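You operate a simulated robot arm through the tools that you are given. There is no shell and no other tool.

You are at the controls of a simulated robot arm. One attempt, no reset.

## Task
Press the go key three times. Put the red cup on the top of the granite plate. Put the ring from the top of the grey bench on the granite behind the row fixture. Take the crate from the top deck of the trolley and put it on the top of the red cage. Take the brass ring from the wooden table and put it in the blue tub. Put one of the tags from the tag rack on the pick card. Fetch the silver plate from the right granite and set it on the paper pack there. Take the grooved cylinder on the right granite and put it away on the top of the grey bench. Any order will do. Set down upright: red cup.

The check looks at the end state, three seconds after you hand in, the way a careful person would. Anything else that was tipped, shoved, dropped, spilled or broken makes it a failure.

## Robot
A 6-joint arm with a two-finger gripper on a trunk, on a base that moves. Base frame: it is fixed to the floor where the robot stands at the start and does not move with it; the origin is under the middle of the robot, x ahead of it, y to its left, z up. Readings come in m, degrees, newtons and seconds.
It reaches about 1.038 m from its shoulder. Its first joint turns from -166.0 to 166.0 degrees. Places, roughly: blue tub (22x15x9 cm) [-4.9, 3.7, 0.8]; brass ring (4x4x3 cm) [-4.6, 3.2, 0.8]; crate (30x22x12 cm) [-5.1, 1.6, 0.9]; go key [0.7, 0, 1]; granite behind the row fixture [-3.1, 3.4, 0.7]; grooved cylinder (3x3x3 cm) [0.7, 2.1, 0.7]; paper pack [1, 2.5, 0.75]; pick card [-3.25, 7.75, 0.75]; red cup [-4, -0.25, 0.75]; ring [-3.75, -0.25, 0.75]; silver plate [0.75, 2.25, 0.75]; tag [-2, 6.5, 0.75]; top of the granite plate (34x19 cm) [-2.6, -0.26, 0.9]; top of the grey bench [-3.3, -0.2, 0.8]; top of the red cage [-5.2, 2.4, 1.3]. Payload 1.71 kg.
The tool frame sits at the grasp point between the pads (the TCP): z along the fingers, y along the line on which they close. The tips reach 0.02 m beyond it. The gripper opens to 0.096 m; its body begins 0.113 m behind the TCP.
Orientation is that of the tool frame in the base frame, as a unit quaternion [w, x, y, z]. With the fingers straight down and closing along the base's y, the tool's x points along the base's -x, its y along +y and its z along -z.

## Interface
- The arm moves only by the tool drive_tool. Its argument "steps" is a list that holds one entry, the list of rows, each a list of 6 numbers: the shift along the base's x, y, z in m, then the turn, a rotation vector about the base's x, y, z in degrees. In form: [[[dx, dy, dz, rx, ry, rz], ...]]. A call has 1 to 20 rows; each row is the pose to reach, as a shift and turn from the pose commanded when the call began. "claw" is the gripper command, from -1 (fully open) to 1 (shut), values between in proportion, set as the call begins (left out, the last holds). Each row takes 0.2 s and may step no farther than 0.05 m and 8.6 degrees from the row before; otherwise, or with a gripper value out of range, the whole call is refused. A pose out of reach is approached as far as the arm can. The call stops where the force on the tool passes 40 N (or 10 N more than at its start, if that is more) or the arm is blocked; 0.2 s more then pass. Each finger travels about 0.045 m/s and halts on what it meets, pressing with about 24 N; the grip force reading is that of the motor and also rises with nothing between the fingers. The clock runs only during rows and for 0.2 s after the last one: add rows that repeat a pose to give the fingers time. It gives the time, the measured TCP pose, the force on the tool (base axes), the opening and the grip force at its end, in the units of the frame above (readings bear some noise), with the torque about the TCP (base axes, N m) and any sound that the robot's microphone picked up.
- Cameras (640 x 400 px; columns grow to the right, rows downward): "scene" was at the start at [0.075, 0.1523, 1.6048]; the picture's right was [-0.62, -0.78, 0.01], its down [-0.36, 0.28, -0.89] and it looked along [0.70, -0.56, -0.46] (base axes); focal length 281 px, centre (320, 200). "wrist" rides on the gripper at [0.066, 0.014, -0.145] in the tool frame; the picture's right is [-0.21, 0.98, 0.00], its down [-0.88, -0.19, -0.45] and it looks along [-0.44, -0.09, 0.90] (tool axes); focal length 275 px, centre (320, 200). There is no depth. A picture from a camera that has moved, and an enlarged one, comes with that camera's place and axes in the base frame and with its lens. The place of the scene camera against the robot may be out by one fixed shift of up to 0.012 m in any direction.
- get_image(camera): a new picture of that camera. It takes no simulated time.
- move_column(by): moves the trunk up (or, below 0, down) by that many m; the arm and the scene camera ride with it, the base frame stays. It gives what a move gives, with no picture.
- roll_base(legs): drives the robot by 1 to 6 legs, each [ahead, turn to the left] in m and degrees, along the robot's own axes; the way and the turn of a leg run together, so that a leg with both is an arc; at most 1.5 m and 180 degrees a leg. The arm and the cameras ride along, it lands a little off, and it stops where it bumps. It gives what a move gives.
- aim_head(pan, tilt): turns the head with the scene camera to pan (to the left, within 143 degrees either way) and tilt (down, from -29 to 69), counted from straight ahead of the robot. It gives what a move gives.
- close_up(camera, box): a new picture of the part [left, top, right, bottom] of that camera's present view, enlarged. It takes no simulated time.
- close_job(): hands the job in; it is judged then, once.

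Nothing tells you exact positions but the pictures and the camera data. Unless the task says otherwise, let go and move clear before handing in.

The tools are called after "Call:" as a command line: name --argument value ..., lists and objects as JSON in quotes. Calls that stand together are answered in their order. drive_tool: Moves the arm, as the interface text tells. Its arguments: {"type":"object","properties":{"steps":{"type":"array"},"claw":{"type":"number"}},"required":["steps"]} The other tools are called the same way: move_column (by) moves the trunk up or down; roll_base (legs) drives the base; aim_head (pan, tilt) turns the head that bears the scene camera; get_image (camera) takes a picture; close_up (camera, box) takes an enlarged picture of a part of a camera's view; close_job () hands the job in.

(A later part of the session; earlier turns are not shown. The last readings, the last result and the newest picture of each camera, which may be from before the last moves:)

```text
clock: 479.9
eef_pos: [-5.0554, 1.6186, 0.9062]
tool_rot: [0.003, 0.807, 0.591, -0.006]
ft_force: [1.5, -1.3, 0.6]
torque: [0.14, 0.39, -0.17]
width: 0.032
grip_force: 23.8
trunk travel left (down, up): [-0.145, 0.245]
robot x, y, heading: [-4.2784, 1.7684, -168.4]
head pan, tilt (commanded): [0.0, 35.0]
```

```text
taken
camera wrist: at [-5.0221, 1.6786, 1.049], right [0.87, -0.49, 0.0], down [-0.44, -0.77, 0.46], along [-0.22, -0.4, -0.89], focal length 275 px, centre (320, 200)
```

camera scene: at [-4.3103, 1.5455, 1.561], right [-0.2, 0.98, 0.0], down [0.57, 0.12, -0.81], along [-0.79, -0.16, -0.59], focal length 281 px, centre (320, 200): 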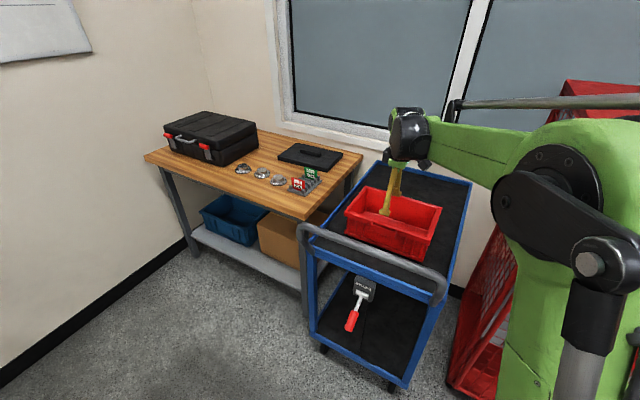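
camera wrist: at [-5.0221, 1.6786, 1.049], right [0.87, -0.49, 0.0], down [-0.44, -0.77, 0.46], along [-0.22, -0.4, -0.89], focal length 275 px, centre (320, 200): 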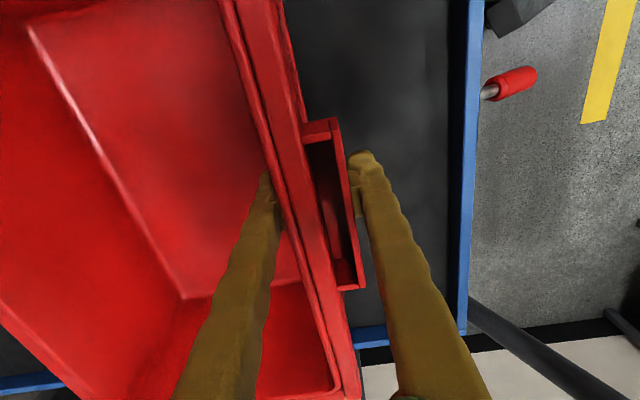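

Gripped at 3.2 cm across wall and label holder. I'll lift slowly a couple of centimetres and check the weight and tilt.

Call:
drive_tool --steps '[[[0, 0, 0.005, 0, 0, 0], [0, 0, 0.01, 0, 0, 0], [0, 0, 0.015, 0, 0, 0], [0, 0, 0.02, 0, 0, 0]]]'

Call:
get_image --camera "scene"

Call:
get_image --camera "wrist"

```text
clock: 480.9
eef_pos: [-5.0568, 1.6164, 0.9261]
tool_rot: [0.003, 0.807, 0.59, -0.005]
ft_force: [0.6, -0.3, -6.2]
torque: [-0.16, -0.57, 0.04]
width: 0.0319
grip_force: 24.0
trunk travel left (down, up): [-0.145, 0.245]
robot x, y, heading: [-4.2817, 1.7725, -168.7]
head pan, tilt (commanded): [0.0, 35.0]
```

```text
taken
camera scene: at [-4.3111, 1.5454, 1.5609], right [-0.2, 0.98, 0.0], down [0.57, 0.12, -0.81], along [-0.79, -0.16, -0.59], focal length 281 px, centre (320, 200)
```

scene: 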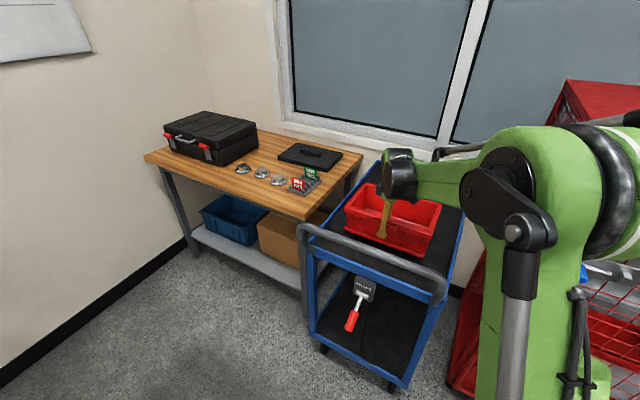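

```text
taken
camera wrist: at [-5.0238, 1.6775, 1.0687], right [0.87, -0.49, 0.0], down [-0.44, -0.77, 0.46], along [-0.22, -0.4, -0.89], focal length 275 px, centre (320, 200)
```

wrist: 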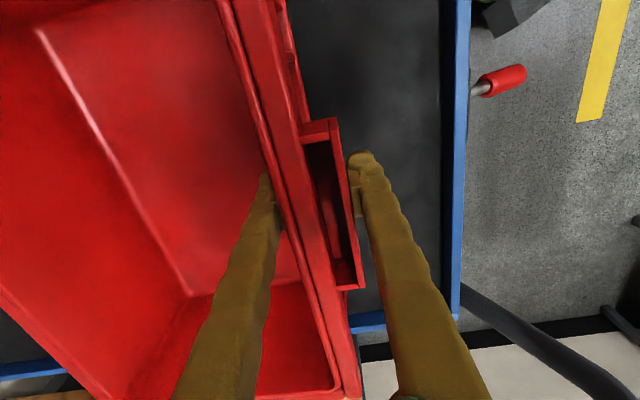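

The crate lifts level, weighing about 6 N. I'll raise it with the trunk, then the arm, above the cage-top height.

Call:
move_column --by 0.1

Call:
move_column --by 0.14

Call:
get_image --camera "wrist"

Call:
get_image --camera "scene"

```text
clock: 482.2
eef_pos: [-5.0559, 1.6171, 1.0248]
tool_rot: [0.003, 0.807, 0.59, -0.005]
ft_force: [-0.9, 0.0, -5.4]
torque: [-0.16, -0.55, -0.02]
width: 0.0318
grip_force: 23.6
trunk travel left (down, up): [-0.245, 0.145]
robot x, y, heading: [-4.2798, 1.7667, -168.3]
head pan, tilt (commanded): [0.0, 35.0]
```

```text
clock: 483.9
eef_pos: [-5.057, 1.6162, 1.1635]
tool_rot: [0.003, 0.807, 0.591, -0.005]
ft_force: [-0.2, -0.1, -6.3]
torque: [-0.14, -0.57, -0.03]
width: 0.0322
grip_force: 24.3
trunk travel left (down, up): [-0.385, 0.005]
robot x, y, heading: [-4.2825, 1.7707, -168.4]
head pan, tilt (commanded): [0.0, 35.0]
```

```text
taken
camera wrist: at [-5.0239, 1.6775, 1.3084], right [0.87, -0.49, 0.0], down [-0.44, -0.77, 0.46], along [-0.22, -0.4, -0.89], focal length 275 px, centre (320, 200)
```

wrist: 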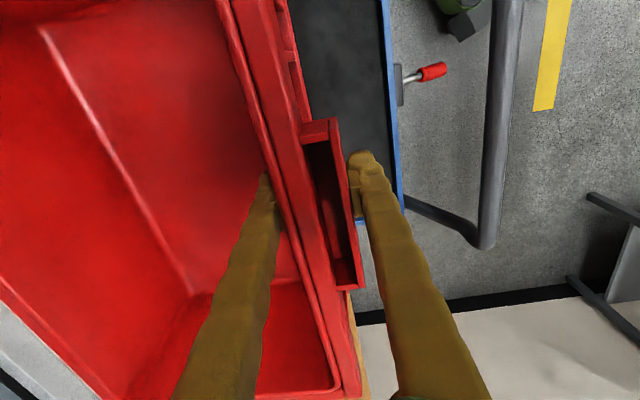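

```text
taken
camera scene: at [-4.315, 1.5445, 1.8008], right [-0.2, 0.98, 0.0], down [0.57, 0.12, -0.81], along [-0.79, -0.16, -0.59], focal length 281 px, centre (320, 200)
```

scene: 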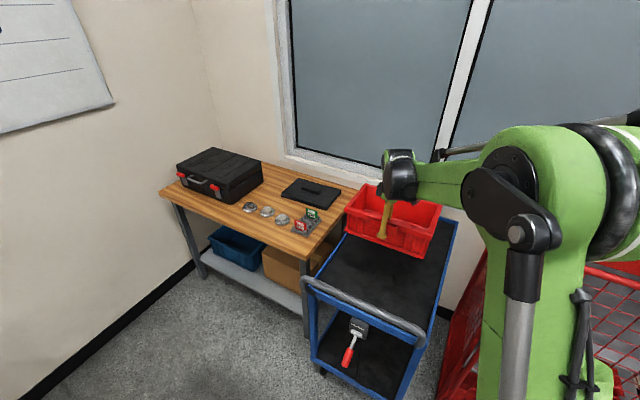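

The crate hangs level. Raising further with the arm while drawing it slightly toward me.

Call:
drive_tool --steps '[[[0.01, 0.002, 0.04, 0, 0, 0], [0.02, 0.004, 0.08, 0, 0, 0], [0.03, 0.006, 0.12, 0, 0, 0], [0.045, 0.009, 0.16, 0, 0, 0], [0.06, 0.012, 0.2, 0, 0, 0], [0.08, 0.015, 0.24, 0, 0, 0], [0.1, 0.019, 0.28, 0, 0, 0], [0.1, 0.019, 0.3, 0, 0, 0]]]'

Call:
get_image --camera "wrist"

Call:
get_image --camera "scene"

```text
clock: 485.7
eef_pos: [-4.9554, 1.6357, 1.4667]
tool_rot: [0.003, 0.807, 0.59, -0.006]
ft_force: [0.3, 0.3, -5.9]
torque: [-0.16, -0.53, 0.0]
width: 0.0322
grip_force: 24.0
trunk travel left (down, up): [-0.385, 0.005]
robot x, y, heading: [-4.2774, 1.773, -168.2]
head pan, tilt (commanded): [0.0, 35.0]
```

```text
taken
camera wrist: at [-4.9235, 1.6971, 1.6101], right [0.87, -0.49, 0.0], down [-0.44, -0.77, 0.46], along [-0.22, -0.4, -0.89], focal length 275 px, centre (320, 200)
```

wrist: 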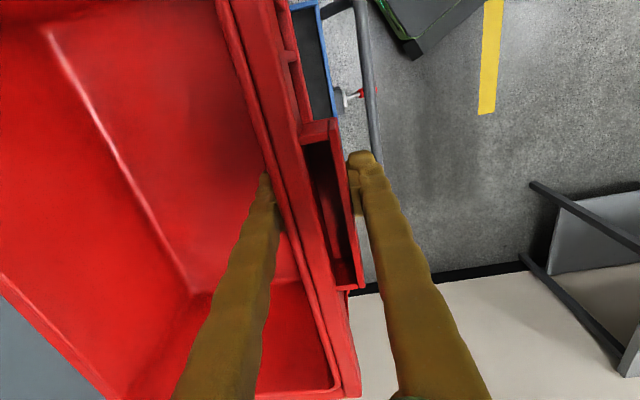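

```text
taken
camera scene: at [-4.3147, 1.5447, 1.8009], right [-0.2, 0.98, 0.0], down [0.57, 0.12, -0.81], along [-0.79, -0.16, -0.59], focal length 281 px, centre (320, 200)
```

scene: 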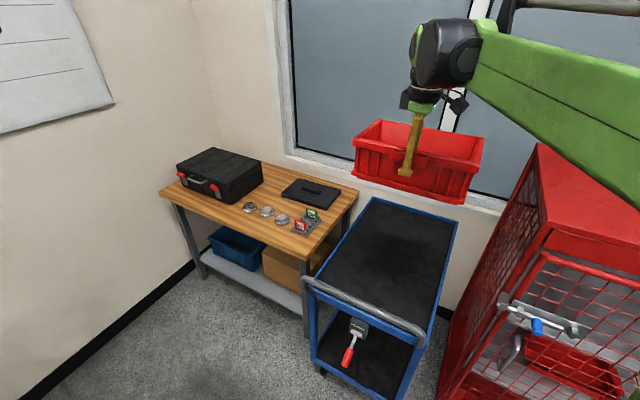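

The crate is up at about 1.37 m bottom height. I'll look at the cage top more closely to get its height and edges before moving over it.

Call:
aim_head --pan -35 --tilt 40

Call:
get_image --camera "scene"

```text
clock: 486.7
eef_pos: [-4.9562, 1.6359, 1.4668]
tool_rot: [0.004, 0.807, 0.591, -0.005]
ft_force: [-0.9, 0.0, -6.4]
torque: [-0.12, -0.53, -0.02]
width: 0.0323
grip_force: 23.8
trunk travel left (down, up): [-0.385, 0.005]
robot x, y, heading: [-4.2811, 1.771, -168.6]
head pan, tilt (commanded): [-35.0, 40.0]
```

```text
taken
camera scene: at [-4.3063, 1.5961, 1.7937], right [0.4, 0.92, 0.01], down [0.6, -0.25, -0.76], along [-0.69, 0.31, -0.65], focal length 281 px, centre (320, 200)
```

scene: 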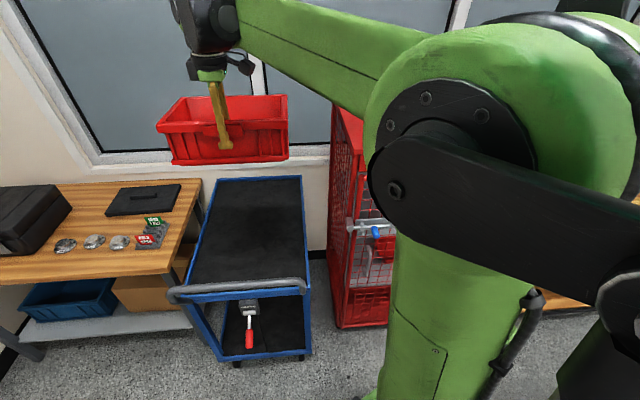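

The cage top is at about 1.32 m, spanning roughly 0.6 × 0.72 m. I'll raise the crate to leave about 10 cm clearance, then move the base in front of the cage.

Call:
drive_tool --steps '[[[0, 0, 0.02, 0, 0, 0], [0, 0, 0.04, 0, 0, 0], [0, 0, 0.055, 0, 0, 0]]]'

Call:
roll_base --legs '[[0, -45], [0, -44]]'

Call:
get_image --camera "wrist"

Call:
get_image --camera "scene"

```text
clock: 487.5
eef_pos: [-4.9568, 1.6335, 1.5203]
tool_rot: [0.003, 0.806, 0.591, -0.006]
ft_force: [0.5, -0.4, -5.5]
torque: [-0.16, -0.49, -0.02]
width: 0.0323
grip_force: 24.0
trunk travel left (down, up): [-0.385, 0.005]
robot x, y, heading: [-4.2768, 1.7661, -168.7]
head pan, tilt (commanded): [-35.0, 40.0]
```

```text
clock: 494.2
eef_pos: [-4.396, 2.4507, 1.5194]
tool_rot: [-0.003, 0.986, -0.168, -0.006]
ft_force: [0.8, 0.9, -6.2]
torque: [-0.55, 0.15, -0.01]
width: 0.0324
grip_force: 23.8
trunk travel left (down, up): [-0.385, 0.005]
robot x, y, heading: [-4.2811, 1.772, 99.7]
head pan, tilt (commanded): [-35.0, 40.0]
```

```text
taken
camera wrist: at [-4.3366, 2.4156, 1.664], right [-0.52, -0.86, 0.0], down [-0.76, 0.46, 0.46], along [-0.39, 0.24, -0.89], focal length 275 px, centre (320, 200)
```

wrist: 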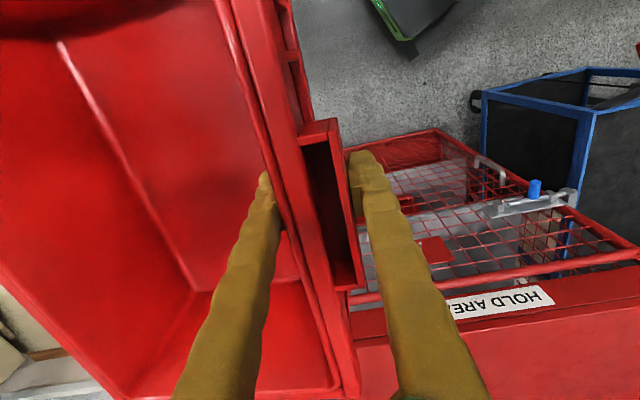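

```text
taken
camera scene: at [-4.4467, 1.8087, 1.7937], right [0.91, -0.43, 0.01], down [-0.27, -0.59, -0.76], along [0.33, 0.68, -0.65], focal length 281 px, centre (320, 200)
```

scene: 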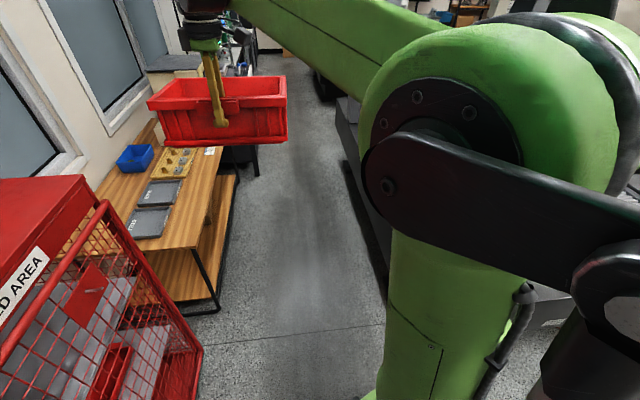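

The crate is carried steadily. Continuing: forward, turn to face the cage, and a short approach.

Call:
roll_base --legs '[[0.36, 0], [0, 62.8], [0.08, 0]]'

Call:
aim_head --pan 5 --tilt 40

Call:
get_image --camera "wrist"

Call:
get_image --camera "scene"

```text
clock: 502.1
eef_pos: [-5.0621, 2.3417, 1.5283]
tool_rot: [-0.003, 0.928, 0.372, -0.011]
ft_force: [-0.7, -0.5, -6.7]
torque: [-0.33, -0.47, 0.02]
width: 0.0329
grip_force: 24.0
trunk travel left (down, up): [-0.385, 0.005]
robot x, y, heading: [-4.431, 2.1404, 162.7]
head pan, tilt (commanded): [-35.0, 40.0]
```

```text
clock: 503.2
eef_pos: [-5.0364, 2.3328, 1.5393]
tool_rot: [-0.008, 0.928, 0.372, -0.017]
ft_force: [0.5, 0.3, -6.5]
torque: [-0.36, -0.35, 0.0]
width: 0.0331
grip_force: 23.9
trunk travel left (down, up): [-0.385, 0.005]
robot x, y, heading: [-4.4254, 2.1408, 162.6]
head pan, tilt (commanded): [5.0, 40.0]
```

```text
taken
camera wrist: at [-4.9745, 2.3697, 1.6823], right [0.53, -0.85, -0.02], down [-0.74, -0.47, 0.47], along [-0.41, -0.23, -0.88], focal length 275 px, centre (320, 200)
```

wrist: 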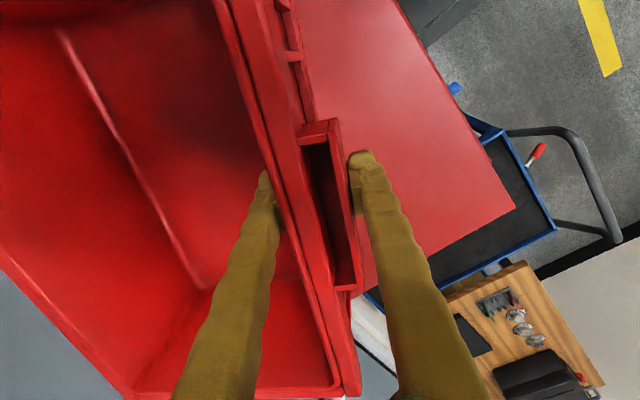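

```text
taken
camera scene: at [-4.5463, 1.9499, 1.7941], right [0.22, 0.98, 0.0], down [0.63, -0.14, -0.76], along [-0.74, 0.16, -0.65], focal length 281 px, centre (320, 200)
```

scene: 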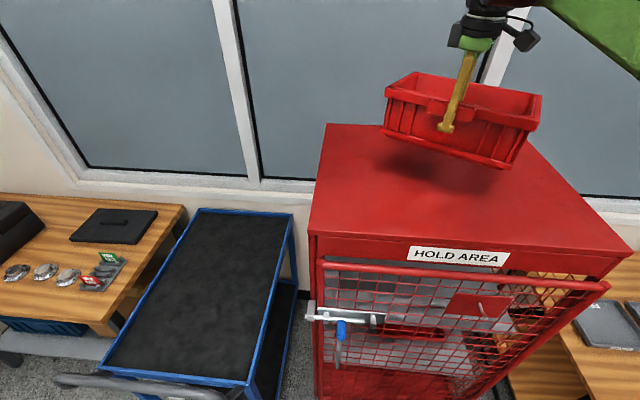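

The crate hovers over the cage top. I'll turn the head a bit away from the arm, square the crate with the cage and centre it.

Call:
aim_head --pan -22 --tilt 40

Call:
drive_tool --steps '[[[-0.005, 0.012, 0, 0, 0, 5.8], [-0.01, 0.024, 0, 0, 0, 11.6], [-0.015, 0.036, 0, 0, 0, 17.4], [-0.02, 0.048, 0, 0, 0, 23.2], [-0.023, 0.058, 0, 0, 0, 28.8], [-0.023, 0.058, 0, 0, 0, 28.8]]]'

Call:
get_image --camera "scene"

Call:
get_image --camera "wrist"

```text
clock: 504.1
eef_pos: [-5.0324, 2.3342, 1.5403]
tool_rot: [-0.009, 0.928, 0.372, -0.019]
ft_force: [2.1, -0.2, -6.1]
torque: [-0.34, -0.27, 0.0]
width: 0.0331
grip_force: 24.2
trunk travel left (down, up): [-0.385, 0.005]
robot x, y, heading: [-4.4269, 2.1374, 162.8]
head pan, tilt (commanded): [-22.0, 40.0]
```

```text
clock: 505.5
eef_pos: [-5.0638, 2.3926, 1.5394]
tool_rot: [-0.002, 0.807, 0.591, -0.019]
ft_force: [0.3, -0.3, -5.1]
torque: [-0.16, -0.52, -0.03]
width: 0.0328
grip_force: 24.4
trunk travel left (down, up): [-0.385, 0.005]
robot x, y, heading: [-4.4234, 2.1385, 162.6]
head pan, tilt (commanded): [-22.0, 40.0]
```

```text
taken
camera scene: at [-4.5437, 1.9903, 1.7935], right [0.63, 0.77, 0.01], down [0.51, -0.41, -0.76], along [-0.58, 0.48, -0.65], focal length 281 px, centre (320, 200)
```

scene: 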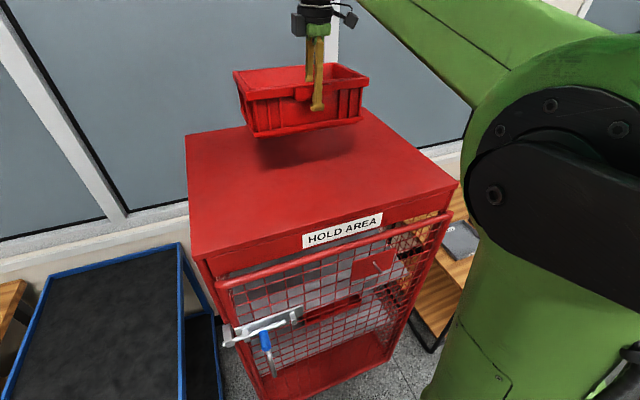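

```text
taken
camera wrist: at [-5.0267, 2.4544, 1.6811], right [0.87, -0.49, -0.02], down [-0.42, -0.77, 0.47], along [-0.25, -0.4, -0.88], focal length 275 px, centre (320, 200)
```

wrist: 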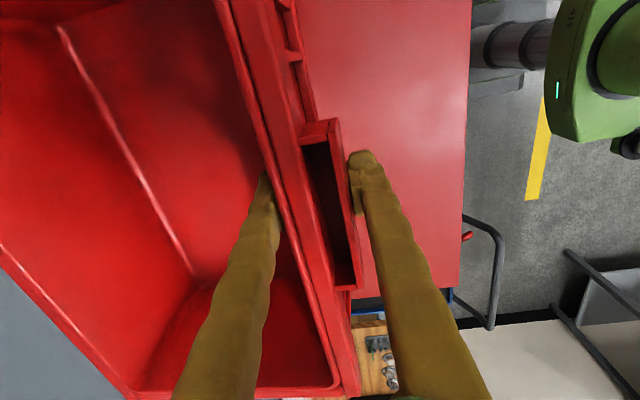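

The crate is squared and centred over the cage top. I'll level it by about 1.7° and lower.

Call:
drive_tool --steps '[[[0, 0, -0.025, 0.23, -0.8, 0], [0, 0, -0.05, 0.46, -1.63, 0], [0, 0, -0.075, 0.46, -1.63, 0], [0, 0, -0.09, 0.46, -1.63, 0], [0, 0, -0.1, 0.46, -1.63, 0]]]'

Call:
get_image --camera "scene"

```text
clock: 506.7
eef_pos: [-5.0615, 2.3925, 1.4371]
tool_rot: [0.003, 0.806, 0.591, -0.005]
ft_force: [0.4, -0.3, -6.1]
torque: [-0.16, -0.54, 0.01]
width: 0.0329
grip_force: 24.0
trunk travel left (down, up): [-0.385, 0.005]
robot x, y, heading: [-4.4236, 2.1358, 162.8]
head pan, tilt (commanded): [-22.0, 40.0]
```

```text
taken
camera scene: at [-4.5435, 1.9901, 1.7935], right [0.63, 0.77, 0.01], down [0.51, -0.41, -0.76], along [-0.58, 0.48, -0.65], focal length 281 px, centre (320, 200)
```

scene: 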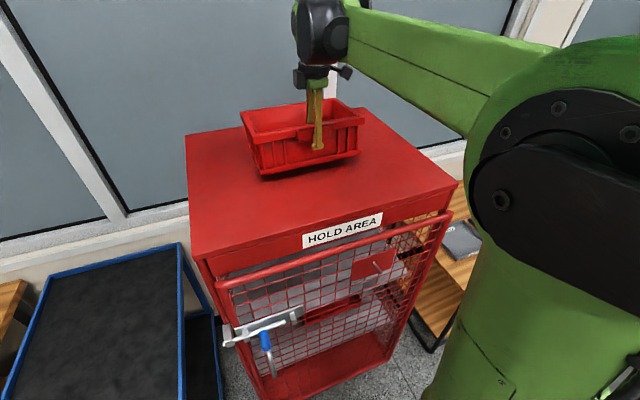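

Close to the surface. Lowering in small steps until it takes the weight.

Call:
drive_tool --steps '[[[0, 0, -0.004, 0, 0, 0], [0, 0, -0.008, 0, 0, 0], [0, 0, -0.012, 0, 0, 0]]]'

Call:
drive_tool --steps '[[[0, 0, -0.004, 0, 0, 0], [0, 0, -0.008, 0, 0, 0]]]'

```text
clock: 507.5
eef_pos: [-5.0619, 2.3925, 1.4258]
tool_rot: [0.004, 0.807, 0.591, -0.006]
ft_force: [0.0, -1.0, -6.0]
torque: [-0.15, -0.51, -0.02]
width: 0.033
grip_force: 24.1
trunk travel left (down, up): [-0.385, 0.005]
robot x, y, heading: [-4.423, 2.1361, 162.7]
head pan, tilt (commanded): [-22.0, 40.0]
```

```text
clock: 508.1
eef_pos: [-5.0624, 2.3932, 1.4187]
tool_rot: [0.003, 0.806, 0.591, -0.005]
ft_force: [0.0, 0.7, -4.3]
torque: [0.01, -0.23, 0.01]
width: 0.0328
grip_force: 24.1
trunk travel left (down, up): [-0.385, 0.005]
robot x, y, heading: [-4.4228, 2.1354, 162.5]
head pan, tilt (commanded): [-22.0, 40.0]
```

Call:
drive_tool --steps '[[[0, 0, -0.002, 0, 0, 0], [0, 0, -0.004, 0, 0, 0]]]'

Call:
drive_tool --steps '[[[0, 0, -0.002, 0, 0, 0], [0, 0, -0.003, 0, 0, 0]]]'

Call:
get_image --camera "scene"

```text
clock: 508.7
eef_pos: [-5.061, 2.3933, 1.4146]
tool_rot: [0.002, 0.806, 0.591, -0.006]
ft_force: [0.5, -1.0, -2.7]
torque: [-0.02, -0.03, 0.07]
width: 0.0321
grip_force: 23.9
trunk travel left (down, up): [-0.385, 0.005]
robot x, y, heading: [-4.4245, 2.1385, 162.5]
head pan, tilt (commanded): [-22.0, 40.0]
```

```text
clock: 509.3
eef_pos: [-5.0605, 2.3923, 1.4117]
tool_rot: [0.003, 0.807, 0.59, -0.006]
ft_force: [1.0, 0.4, -1.5]
torque: [0.05, 0.04, -0.03]
width: 0.0317
grip_force: 23.9
trunk travel left (down, up): [-0.385, 0.005]
robot x, y, heading: [-4.4251, 2.138, 162.3]
head pan, tilt (commanded): [-22.0, 40.0]
```

```text
taken
camera scene: at [-4.543, 1.99, 1.7935], right [0.63, 0.77, 0.01], down [0.51, -0.41, -0.76], along [-0.58, 0.48, -0.65], focal length 281 px, centre (320, 200)
```

scene: 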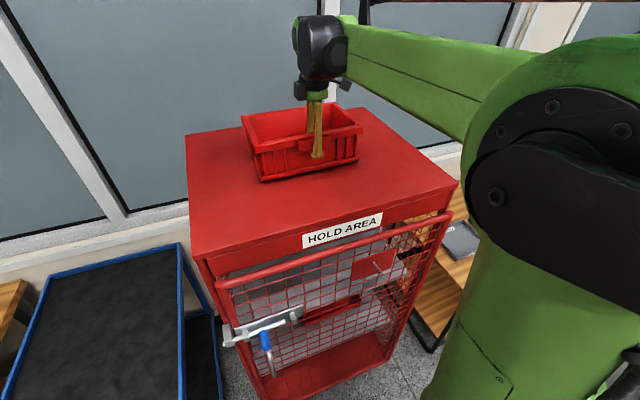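

The crate sits almost fully on the top. One last 2 mm, then release.

Call:
drive_tool --steps '[[[0, 0, -0.002, 0, 0, 0], [0, 0, -0.002, 0, 0, 0]]]'

Call:
drive_tool --steps '[[[0, 0, 0, 0, 0, 0], [0, 0, 0, 0, 0, 0], [0, 0, 0, 0, 0, 0], [0, 0, 0, 0, 0, 0], [0, 0, 0, 0, 0, 0], [0, 0, 0, 0, 0, 0]]]' --claw -1

Call:
drive_tool --steps '[[[0, 0, 0.03, 0, 0, 0], [0, 0, 0.07, 0, 0, 0], [0, 0, 0.11, 0, 0, 0], [0, 0, 0.14, 0, 0, 0]]]'

Call:
get_image --camera "scene"

Call:
get_image --camera "wrist"

```text
clock: 509.9
eef_pos: [-5.0603, 2.3922, 1.4089]
tool_rot: [0.003, 0.807, 0.59, -0.005]
ft_force: [2.1, -1.0, -0.1]
torque: [0.06, 0.32, 0.09]
width: 0.0317
grip_force: 23.5
trunk travel left (down, up): [-0.385, 0.005]
robot x, y, heading: [-4.4218, 2.1364, 162.7]
head pan, tilt (commanded): [-22.0, 40.0]
```

```text
clock: 511.3
eef_pos: [-5.0608, 2.3932, 1.4095]
tool_rot: [0.002, 0.806, 0.591, -0.006]
ft_force: [-0.2, -0.7, -0.6]
torque: [0.02, 0.02, -0.02]
width: 0.096
grip_force: 0.1
trunk travel left (down, up): [-0.385, 0.005]
robot x, y, heading: [-4.4238, 2.1349, 162.7]
head pan, tilt (commanded): [-22.0, 40.0]
```

```text
clock: 512.3
eef_pos: [-5.0624, 2.3935, 1.5514]
tool_rot: [0.002, 0.807, 0.59, -0.006]
ft_force: [0.6, 0.1, -1.2]
torque: [0.01, 0.02, 0.04]
width: 0.096
grip_force: 0.0
trunk travel left (down, up): [-0.385, 0.005]
robot x, y, heading: [-4.4254, 2.1396, 162.5]
head pan, tilt (commanded): [-22.0, 40.0]
```

```text
taken
camera scene: at [-4.5428, 1.9899, 1.7935], right [0.63, 0.77, 0.01], down [0.51, -0.41, -0.76], along [-0.58, 0.48, -0.65], focal length 281 px, centre (320, 200)
```

scene: 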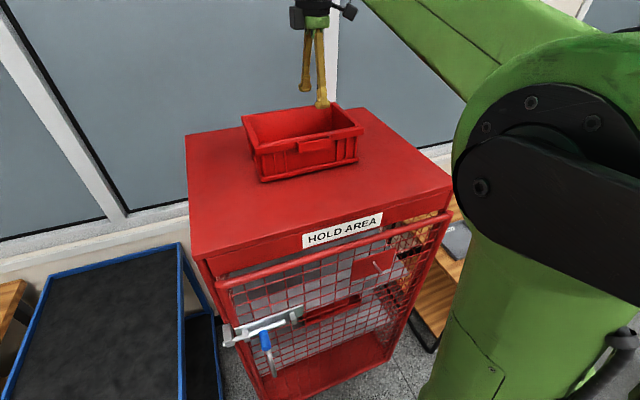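

```text
taken
camera wrist: at [-5.0294, 2.4532, 1.6944], right [0.87, -0.49, 0.0], down [-0.44, -0.78, 0.46], along [-0.22, -0.4, -0.89], focal length 275 px, centre (320, 200)
```

wrist: 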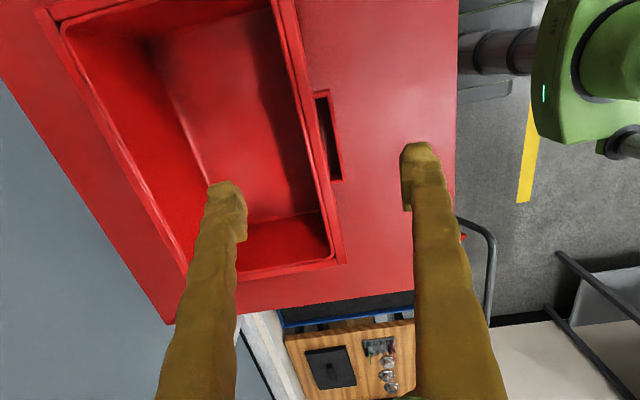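

The crate sits squarely on the cage top, released. Last is the silver plate: I'll back away, lower the trunk to its normal height, and head for the right granite.

Call:
roll_base --legs '[[-0.32, 0]]'

Call:
move_column --by -0.21

Call:
drive_tool --steps '[[[0.01, -0.003, -0.02, 0, 0, -8.0], [0.02, -0.006, -0.04, 0, 0, -16.0], [0.03, -0.009, -0.06, 0, 0, -24.0], [0.04, -0.012, -0.08, 0, 0, -32.0], [0.05, -0.015, -0.1, 0, 0, -40.0], [0.05, -0.015, -0.1, 0, 0, -48.0], [0.05, -0.015, -0.1, 0, 0, -56.0], [0.05, -0.015, -0.1, 0, 0, -64.0], [0.05, -0.015, -0.1, 0, 0, -72.0], [0.05, -0.015, -0.1, 0, 0, -80.0], [0.05, -0.015, -0.1, 0, 0, -86.0]]]'

Call:
get_image --camera "scene"

```text
clock: 515.0
eef_pos: [-4.7522, 2.2931, 1.5499]
tool_rot: [0.002, 0.805, 0.593, -0.006]
ft_force: [0.7, 0.0, -0.3]
torque: [0.03, 0.0, 0.01]
width: 0.096
grip_force: 0.1
trunk travel left (down, up): [-0.385, 0.005]
robot x, y, heading: [-4.1119, 2.0417, 163.0]
head pan, tilt (commanded): [-22.0, 40.0]
```

```text
clock: 517.3
eef_pos: [-4.7298, 2.2866, 1.349]
tool_rot: [-0.004, 0.805, 0.593, -0.011]
ft_force: [0.8, -1.0, 0.4]
torque: [0.01, 0.01, -0.01]
width: 0.0959
grip_force: 0.2
trunk travel left (down, up): [-0.175, 0.215]
robot x, y, heading: [-4.1107, 2.0399, 162.8]
head pan, tilt (commanded): [-22.0, 40.0]
```

```text
clock: 519.7
eef_pos: [-4.6786, 2.2716, 1.2507]
tool_rot: [-0.01, 0.993, -0.117, -0.004]
ft_force: [-0.3, -0.5, 1.0]
torque: [0.0, 0.01, 0.0]
width: 0.0961
grip_force: 0.1
trunk travel left (down, up): [-0.175, 0.215]
robot x, y, heading: [-4.1132, 2.0398, 162.9]
head pan, tilt (commanded): [-22.0, 40.0]
```

```text
taken
camera scene: at [-4.2272, 1.8914, 1.5836], right [0.63, 0.78, 0.01], down [0.51, -0.41, -0.76], along [-0.58, 0.48, -0.65], focal length 281 px, centre (320, 200)
```

scene: 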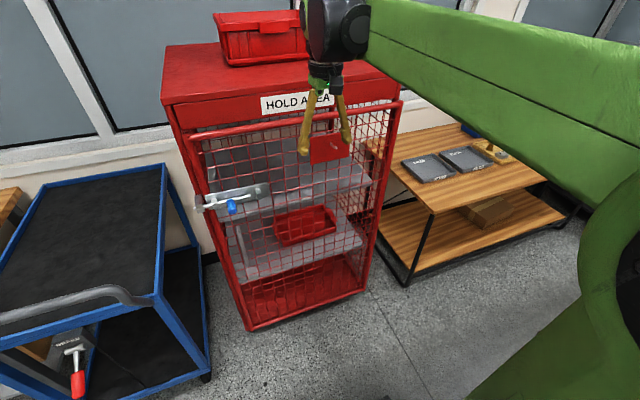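

Clear of the cage. I'll edge forward slightly for turning room, turn toward the bench aisle, drive out, and turn along it toward the other side of the room.

Call:
roll_base --legs '[[0.1, 0], [0, 89.6], [0.8, 0], [0, 90]]'

Call:
aim_head --pan 35 --tilt 20

Call:
get_image --camera "scene"

```text
clock: 538.0
eef_pos: [-3.8973, 1.0779, 1.2505]
tool_rot: [0.004, 0.126, 0.992, -0.009]
ft_force: [0.3, 0.2, -0.2]
torque: [0.03, -0.02, 0.0]
width: 0.0962
grip_force: 0.2
trunk travel left (down, up): [-0.175, 0.215]
robot x, y, heading: [-4.4611, 1.3135, -18.1]
head pan, tilt (commanded): [-22.0, 40.0]
```

```text
clock: 539.2
eef_pos: [-3.9169, 1.0854, 1.26]
tool_rot: [0.012, 0.124, 0.992, -0.011]
ft_force: [-1.4, 0.3, -0.4]
torque: [-0.02, -0.11, -0.03]
width: 0.0959
grip_force: 0.1
trunk travel left (down, up): [-0.175, 0.215]
robot x, y, heading: [-4.4618, 1.314, -18.0]
head pan, tilt (commanded): [35.0, 20.0]
```

```text
taken
camera scene: at [-4.3072, 1.5441, 1.6152], right [0.29, -0.96, -0.01], down [-0.34, -0.1, -0.94], along [0.9, 0.27, -0.35], focal length 281 px, centre (320, 200)
```

scene: 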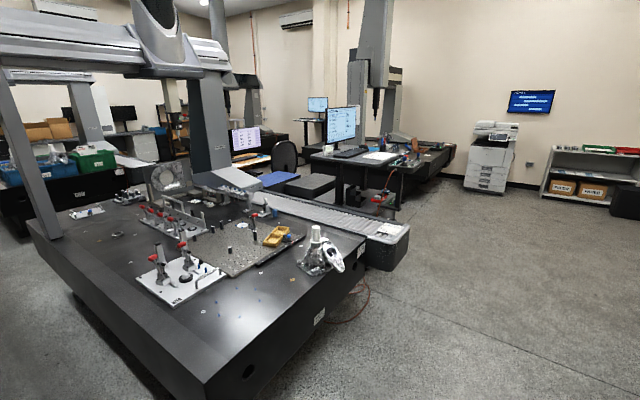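

The route ahead is clear. Driving across to the right granite side.

Call:
roll_base --legs '[[1.5, 0], [1.5, 0], [0.6, 0], [0, 90.5]]'

Call:
get_image --camera "scene"

```text
clock: 568.8
eef_pos: [-0.8675, 0.8276, 1.2586]
tool_rot: [0.016, -0.632, 0.775, 0.001]
ft_force: [0.1, 0.6, 0.7]
torque: [0.01, 0.01, 0.0]
width: 0.0958
grip_force: 0.1
trunk travel left (down, up): [-0.175, 0.215]
robot x, y, heading: [-1.0657, 0.2696, 74.8]
head pan, tilt (commanded): [35.0, 20.0]
```

```text
taken
camera scene: at [-1.2947, 0.4056, 1.615], right [0.94, 0.34, -0.01], down [0.11, -0.34, -0.94], along [-0.32, 0.88, -0.35], focal length 281 px, centre (320, 200)
```

scene: 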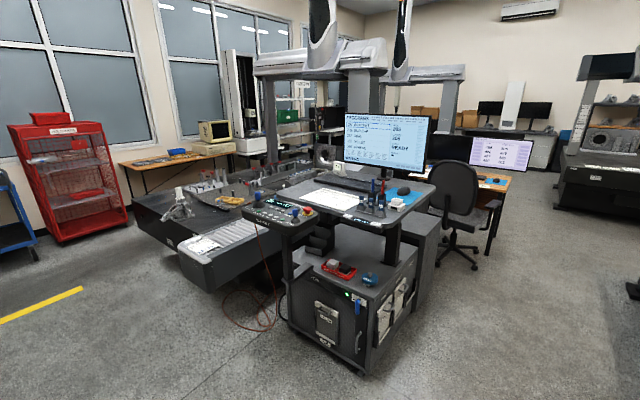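

I'm at the foot of the aisle by the right granite; the chair is on the left of it with enough room. Driving up the aisle along the granite.

Call:
roll_base --legs '[[0, -3.2], [1.5, 0], [0.9, 0]]'

Call:
get_image --camera "scene"

Call:
get_image --camera "wrist"

```text
clock: 585.8
eef_pos: [-0.1088, 3.1379, 1.2664]
tool_rot: [0.022, -0.624, 0.781, 0.004]
ft_force: [0.2, -0.4, 0.0]
torque: [0.01, -0.04, 0.03]
width: 0.096
grip_force: 0.1
trunk travel left (down, up): [-0.175, 0.215]
robot x, y, heading: [-0.3129, 2.6026, 73.7]
head pan, tilt (commanded): [35.0, 20.0]
```

```text
taken
camera scene: at [-0.5391, 2.7438, 1.615], right [0.95, 0.32, -0.01], down [0.1, -0.34, -0.94], along [-0.3, 0.89, -0.35], focal length 281 px, centre (320, 200)
```

scene: 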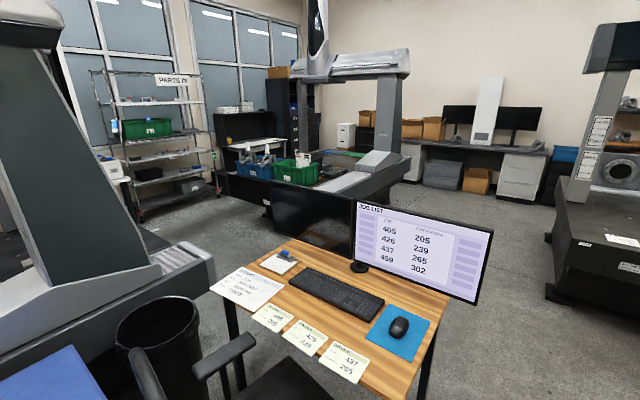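

```text
taken
camera wrist: at [-0.1411, 3.0721, 1.4086], right [-0.91, 0.42, -0.01], down [0.36, 0.8, 0.48], along [0.21, 0.43, -0.88], focal length 275 px, centre (320, 200)
```

wrist: 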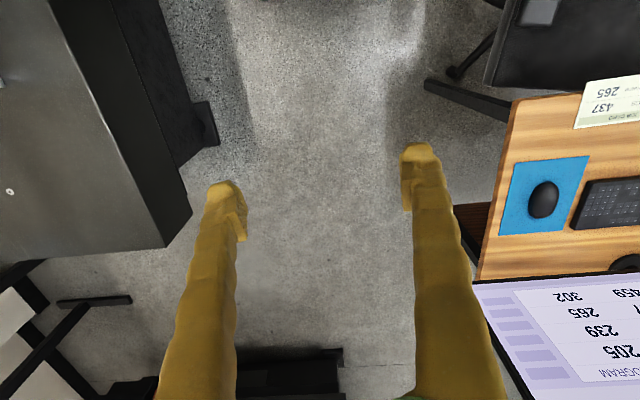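

The far side of the gantry column is to my right now. I'll go 0.36 m further and turn right to face the granite.

Call:
roll_base --legs '[[0, -2], [0.38, 0], [0, -89]]'

Call:
aim_head --pan 0 --tilt 30

Call:
get_image --camera "scene"

Call:
get_image --camera "wrist"

```text
clock: 595.1
eef_pos: [0.3211, 2.7523, 1.2749]
tool_rot: [0.025, 0.111, 0.993, -0.013]
ft_force: [-0.3, 0.9, -0.4]
torque: [0.0, 0.02, -0.03]
width: 0.0958
grip_force: 0.1
trunk travel left (down, up): [-0.175, 0.215]
robot x, y, heading: [-0.1986, 2.9573, -16.6]
head pan, tilt (commanded): [35.0, 20.0]
```

```text
clock: 596.1
eef_pos: [0.2939, 2.7592, 1.2862]
tool_rot: [0.036, 0.113, 0.993, -0.016]
ft_force: [-0.5, -0.7, -0.1]
torque: [-0.01, 0.0, 0.0]
width: 0.0958
grip_force: 0.1
trunk travel left (down, up): [-0.175, 0.215]
robot x, y, heading: [-0.1999, 2.9549, -16.8]
head pan, tilt (commanded): [0.0, 30.0]
```

```text
taken
camera scene: at [-0.0636, 3.1383, 1.5996], right [-0.29, -0.96, 0.0], down [-0.48, 0.14, -0.86], along [0.83, -0.25, -0.5], focal length 281 px, centre (320, 200)
```

scene: 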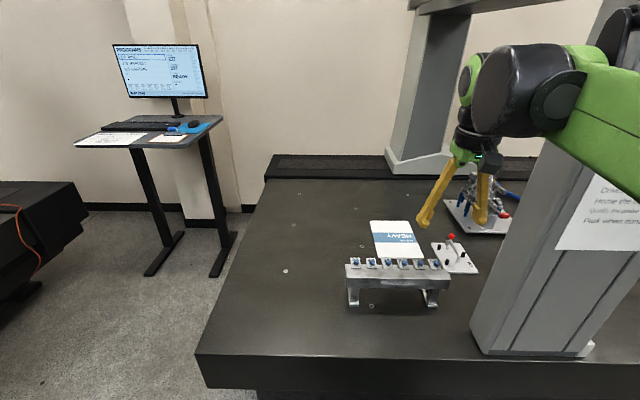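

```text
taken
camera wrist: at [0.2233, 2.7938, 1.425], right [0.42, 0.91, -0.01], down [0.78, -0.36, 0.51], along [0.46, -0.22, -0.86], focal length 275 px, centre (320, 200)
```

wrist: 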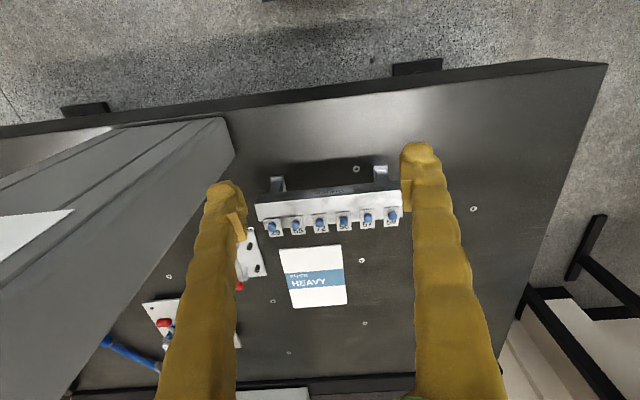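

I see the paper pack ("HEAVY") at about [0.88, 2.45], a row rack in front of it, and the plate 426 beside it near the column. Zooming in on the plate and pack.

Call:
close_up --camera "scene" --box '[350, 200, 510, 300]'

Call:
close_up --camera "wrist" --box '[200, 170, 420, 330]'

```text
4.00 times, centred on (430, 250) of scene
camera zoom: at [-0.0636, 3.1383, 1.5996], right [-0.29, -0.96, 0.0], down [-0.48, 0.14, -0.86], along [0.83, -0.25, -0.5], focal length 1123 px, centre (-120, 0)
```

zoom: 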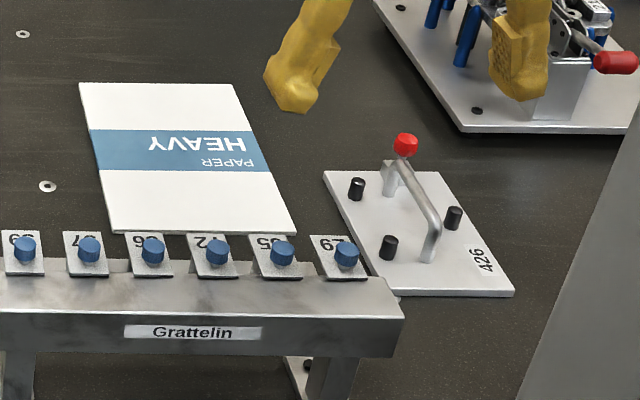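

```text
2.50 times, centred on (310, 250) of wrist
camera zoom: at [0.2233, 2.7938, 1.425], right [0.42, 0.91, -0.01], down [0.78, -0.36, 0.51], along [0.46, -0.22, -0.86], focal length 688 px, centre (345, 75)
```

zoom: 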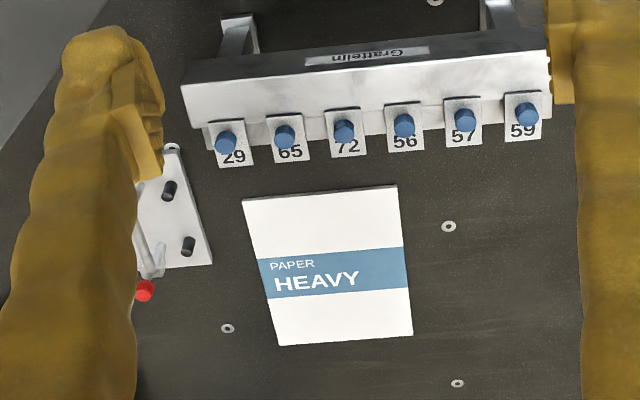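

The plate's handle bar runs along the table's cross direction, centred near [0.712, 2.265]. Before committing, I'll test how far the upright tool can reach by extending over the free granite at height.

Call:
drive_tool --steps '[[[0.043, -0.013, -0.01, 0, 0, 0], [0.086, -0.026, -0.02, 0, 0, 0], [0.129, -0.039, -0.03, 0, 0, 0], [0.172, -0.052, -0.04, 0, 0, 0], [0.215, -0.065, -0.05, 0, 0, 0], [0.258, -0.078, -0.06, 0, 0, 0], [0.301, -0.091, -0.07, 0, 0, 0], [0.344, -0.104, -0.08, 0, 0, 0], [0.387, -0.117, -0.08, 0, 0, 0]]]'

Call:
get_image --camera "wrist"

Call:
get_image --camera "scene"

```text
clock: 598.1
eef_pos: [0.6908, 2.6395, 1.2015]
tool_rot: [0.033, 0.112, 0.993, -0.015]
ft_force: [-0.7, -0.1, 0.2]
torque: [0.0, -0.06, 0.0]
width: 0.096
grip_force: 0.0
trunk travel left (down, up): [-0.175, 0.215]
robot x, y, heading: [-0.1926, 2.9586, -16.6]
head pan, tilt (commanded): [0.0, 30.0]
```

```text
taken
camera wrist: at [0.6206, 2.6733, 1.3409], right [0.42, 0.91, -0.01], down [0.78, -0.36, 0.51], along [0.46, -0.22, -0.86], focal length 275 px, centre (320, 200)
```

wrist: 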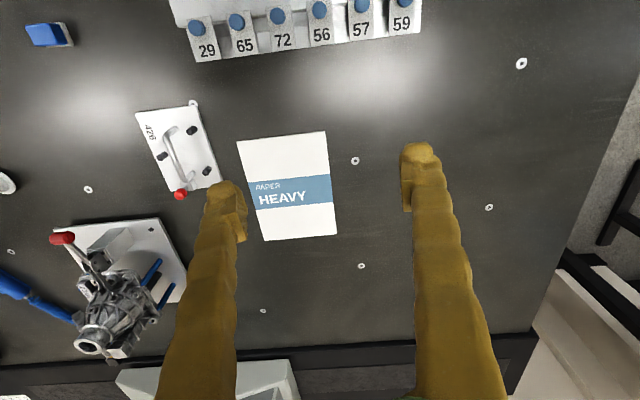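

```text
taken
camera scene: at [-0.0468, 3.1333, 1.5987], right [-0.29, -0.96, 0.0], down [-0.49, 0.15, -0.86], along [0.82, -0.25, -0.51], focal length 281 px, centre (320, 200)
```

scene: 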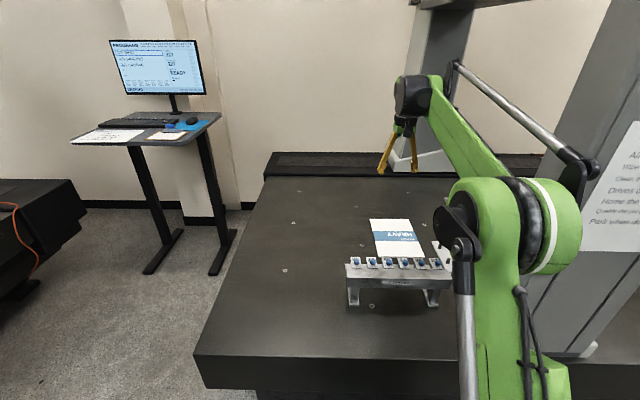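

The upright tool reaches about 0.94 m without trouble, so the stated 1.04 m is to the wrist. My elbow is wide on its right side, so to stay clear of the column I'll work from farther up the table with a sideways-leaning grip. First a close look at the handle.

Call:
close_up --camera "wrist" --box '[120, 80, 250, 210]'

Call:
close_up --camera "wrist" --box '[220, 120, 360, 250]'

```text
3.08 times, centred on (185, 145) of wrist
camera zoom: at [0.6206, 2.6733, 1.3409], right [0.42, 0.91, -0.01], down [0.78, -0.36, 0.51], along [0.46, -0.22, -0.86], focal length 847 px, centre (735, 369)
```

zoom: 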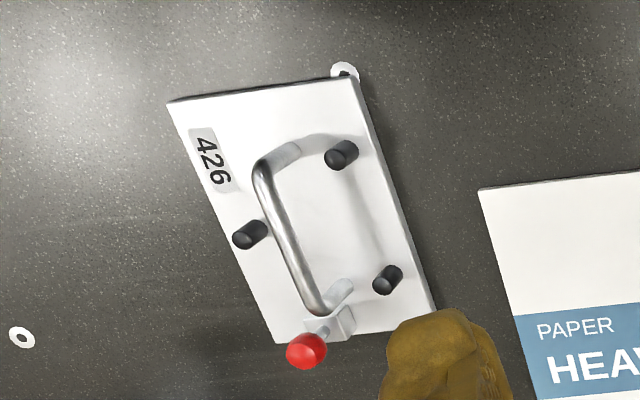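

```text
3.08 times, centred on (290, 185) of wrist
camera zoom: at [0.6206, 2.6733, 1.3409], right [0.42, 0.91, -0.01], down [0.78, -0.36, 0.51], along [0.46, -0.22, -0.86], focal length 847 px, centre (412, 246)
```

zoom: 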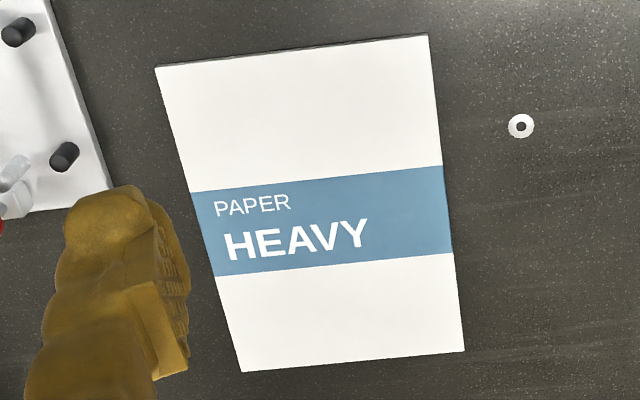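

Measured: the handle bar's middle is near [0.695, 2.274, 0.762], 4 cm above the plate; the paper pack is centred near [0.897, 2.46]. I'll draw the arm in and shift the base 0.3 m farther up the table to keep my elbow clear of the column.

Call:
drive_tool --steps '[[[-0.043, 0.013, 0, 0, 0, 0], [-0.086, 0.026, 0, 0, 0, 0], [-0.129, 0.039, 0, 0, 0, 0], [-0.172, 0.052, 0, 0, 0, 0], [-0.215, 0.065, 0.01, 0, 0, 0], [-0.258, 0.078, 0.02, 0, 0, 0], [-0.29, 0.088, 0.03, 0, 0, 0]]]'

Call:
roll_base --legs '[[0.06, 0], [0, 89], [0.32, 0], [0, -89.5], [0.17, 0]]'

Call:
get_image --camera "wrist"

Call:
get_image --camera "scene"

```text
clock: 599.7
eef_pos: [0.4015, 2.7286, 1.2321]
tool_rot: [0.032, 0.111, 0.993, -0.015]
ft_force: [0.3, 0.1, 0.1]
torque: [0.05, 0.03, 0.02]
width: 0.0961
grip_force: 0.0
trunk travel left (down, up): [-0.175, 0.215]
robot x, y, heading: [-0.1983, 2.9573, -17.1]
head pan, tilt (commanded): [0.0, 30.0]
```

```text
clock: 616.0
eef_pos: [0.7301, 3.0025, 1.2311]
tool_rot: [0.033, 0.086, 0.996, -0.014]
ft_force: [-0.5, -0.5, 0.3]
torque: [0.03, 0.01, -0.01]
width: 0.0961
grip_force: 0.0
trunk travel left (down, up): [-0.175, 0.215]
robot x, y, heading: [0.124, 3.1992, -13.6]
head pan, tilt (commanded): [0.0, 30.0]
```

```text
taken
camera wrist: at [0.6575, 3.0325, 1.372], right [0.37, 0.93, -0.01], down [0.8, -0.32, 0.51], along [0.47, -0.19, -0.86], focal length 275 px, centre (320, 200)
```

wrist: 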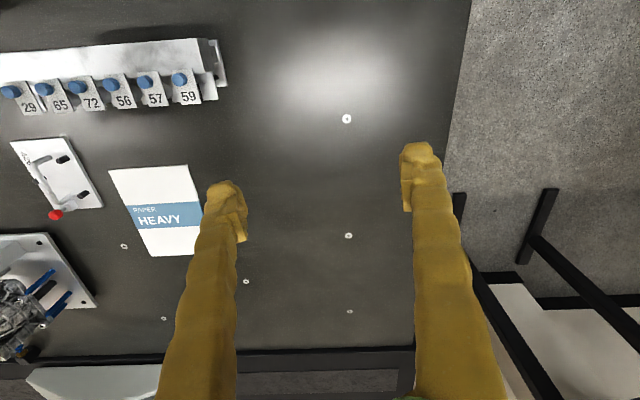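

```text
taken
camera scene: at [0.2603, 3.3834, 1.5987], right [-0.23, -0.97, 0.0], down [-0.5, 0.12, -0.86], along [0.83, -0.2, -0.51], focal length 281 px, centre (320, 200)
```

scene: 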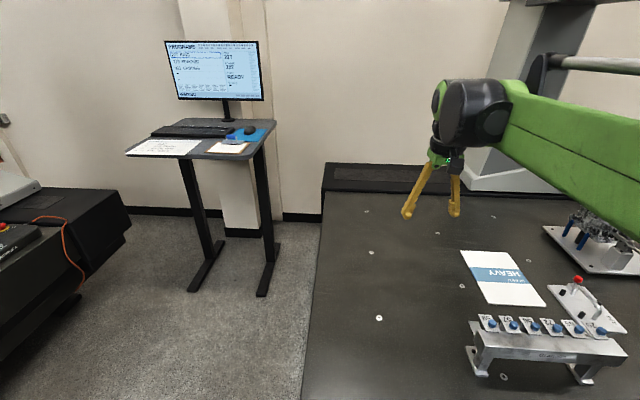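

The base is in position and the column is now well to the right. I'll level the tool and align it, narrowing the fingers to about 3.4 cm.

Call:
drive_tool --steps '[[[0, -0.02, 0, 1.0, 1.8, -3.8], [0, -0.04, 0, 1.95, 3.6, -7.7], [0, -0.06, 0, 1.95, 3.6, -7.7]]]' --claw 0.29

Call:
drive_tool --steps '[[[0, -0.035, 0, -7.15, 2.25, 0], [0, -0.07, 0, -14.3, 4.5, 0], [0, -0.105, 0, -21.5, 6.75, 0], [0, -0.14, 0, -28.6, 9.0, 0], [0, -0.175, 0, -35.8, 11.25, 0], [0, -0.21, 0, -42.9, 13.5, 0], [0, -0.25, -0.02, -42.9, 13.5, 0], [0, -0.29, -0.04, -42.9, 13.5, 0]]]'

Call:
get_image --camera "wrist"

Call:
get_image --camera "scene"

```text
clock: 616.8
eef_pos: [0.7089, 2.9469, 1.2424]
tool_rot: [0.008, 0.154, 0.988, -0.005]
ft_force: [-0.6, 0.6, 0.0]
torque: [-0.04, -0.1, 0.0]
width: 0.0341
grip_force: 0.0
trunk travel left (down, up): [-0.175, 0.215]
robot x, y, heading: [0.1185, 3.2035, -13.2]
head pan, tilt (commanded): [0.0, 30.0]
```

```text
clock: 618.6
eef_pos: [0.7138, 2.6536, 1.2017]
tool_rot: [-0.052, 0.138, 0.912, -0.382]
ft_force: [-0.1, 0.7, -0.9]
torque: [-0.01, -0.01, 0.02]
width: 0.0341
grip_force: 0.0
trunk travel left (down, up): [-0.175, 0.215]
robot x, y, heading: [0.1203, 3.1984, -13.6]
head pan, tilt (commanded): [0.0, 30.0]
```

```text
taken
camera wrist: at [0.6819, 2.7822, 1.2931], right [0.4, 0.6, -0.69], down [0.89, -0.08, 0.45], along [0.22, -0.8, -0.56], focal length 275 px, centre (320, 200)
```

wrist: 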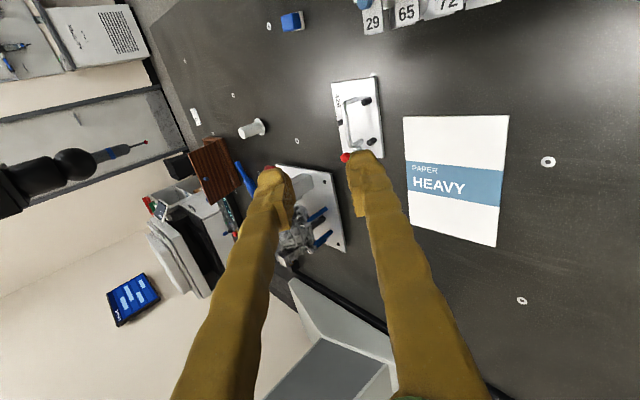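

```text
taken
camera scene: at [0.2608, 3.3837, 1.5986], right [-0.23, -0.97, 0.0], down [-0.5, 0.12, -0.86], along [0.83, -0.2, -0.51], focal length 281 px, centre (320, 200)
```

scene: 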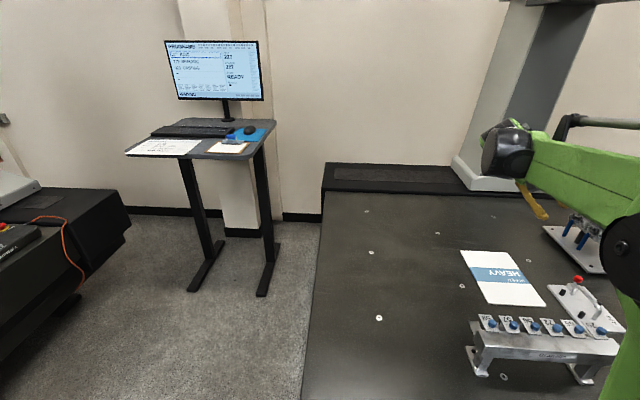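

The tool now leans toward the plate with the probe well off to the side. Zooming for the handle position.

Call:
close_up --camera "wrist" --box '[310, 60, 410, 180]'

```text
3.33 times, centred on (360, 120) of wrist
camera zoom: at [0.6819, 2.7822, 1.2931], right [0.4, 0.6, -0.69], down [0.89, -0.08, 0.45], along [0.22, -0.8, -0.56], focal length 918 px, centre (187, 467)
```

zoom: 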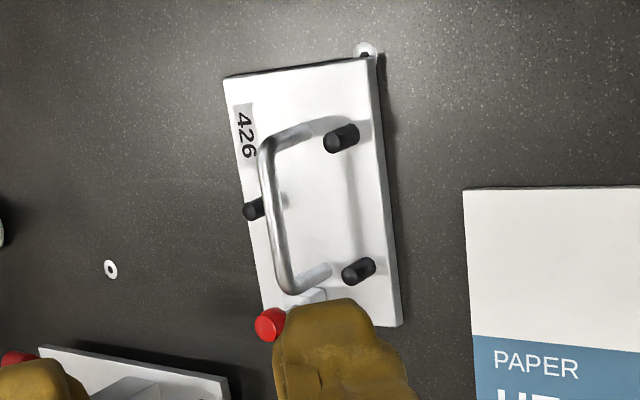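

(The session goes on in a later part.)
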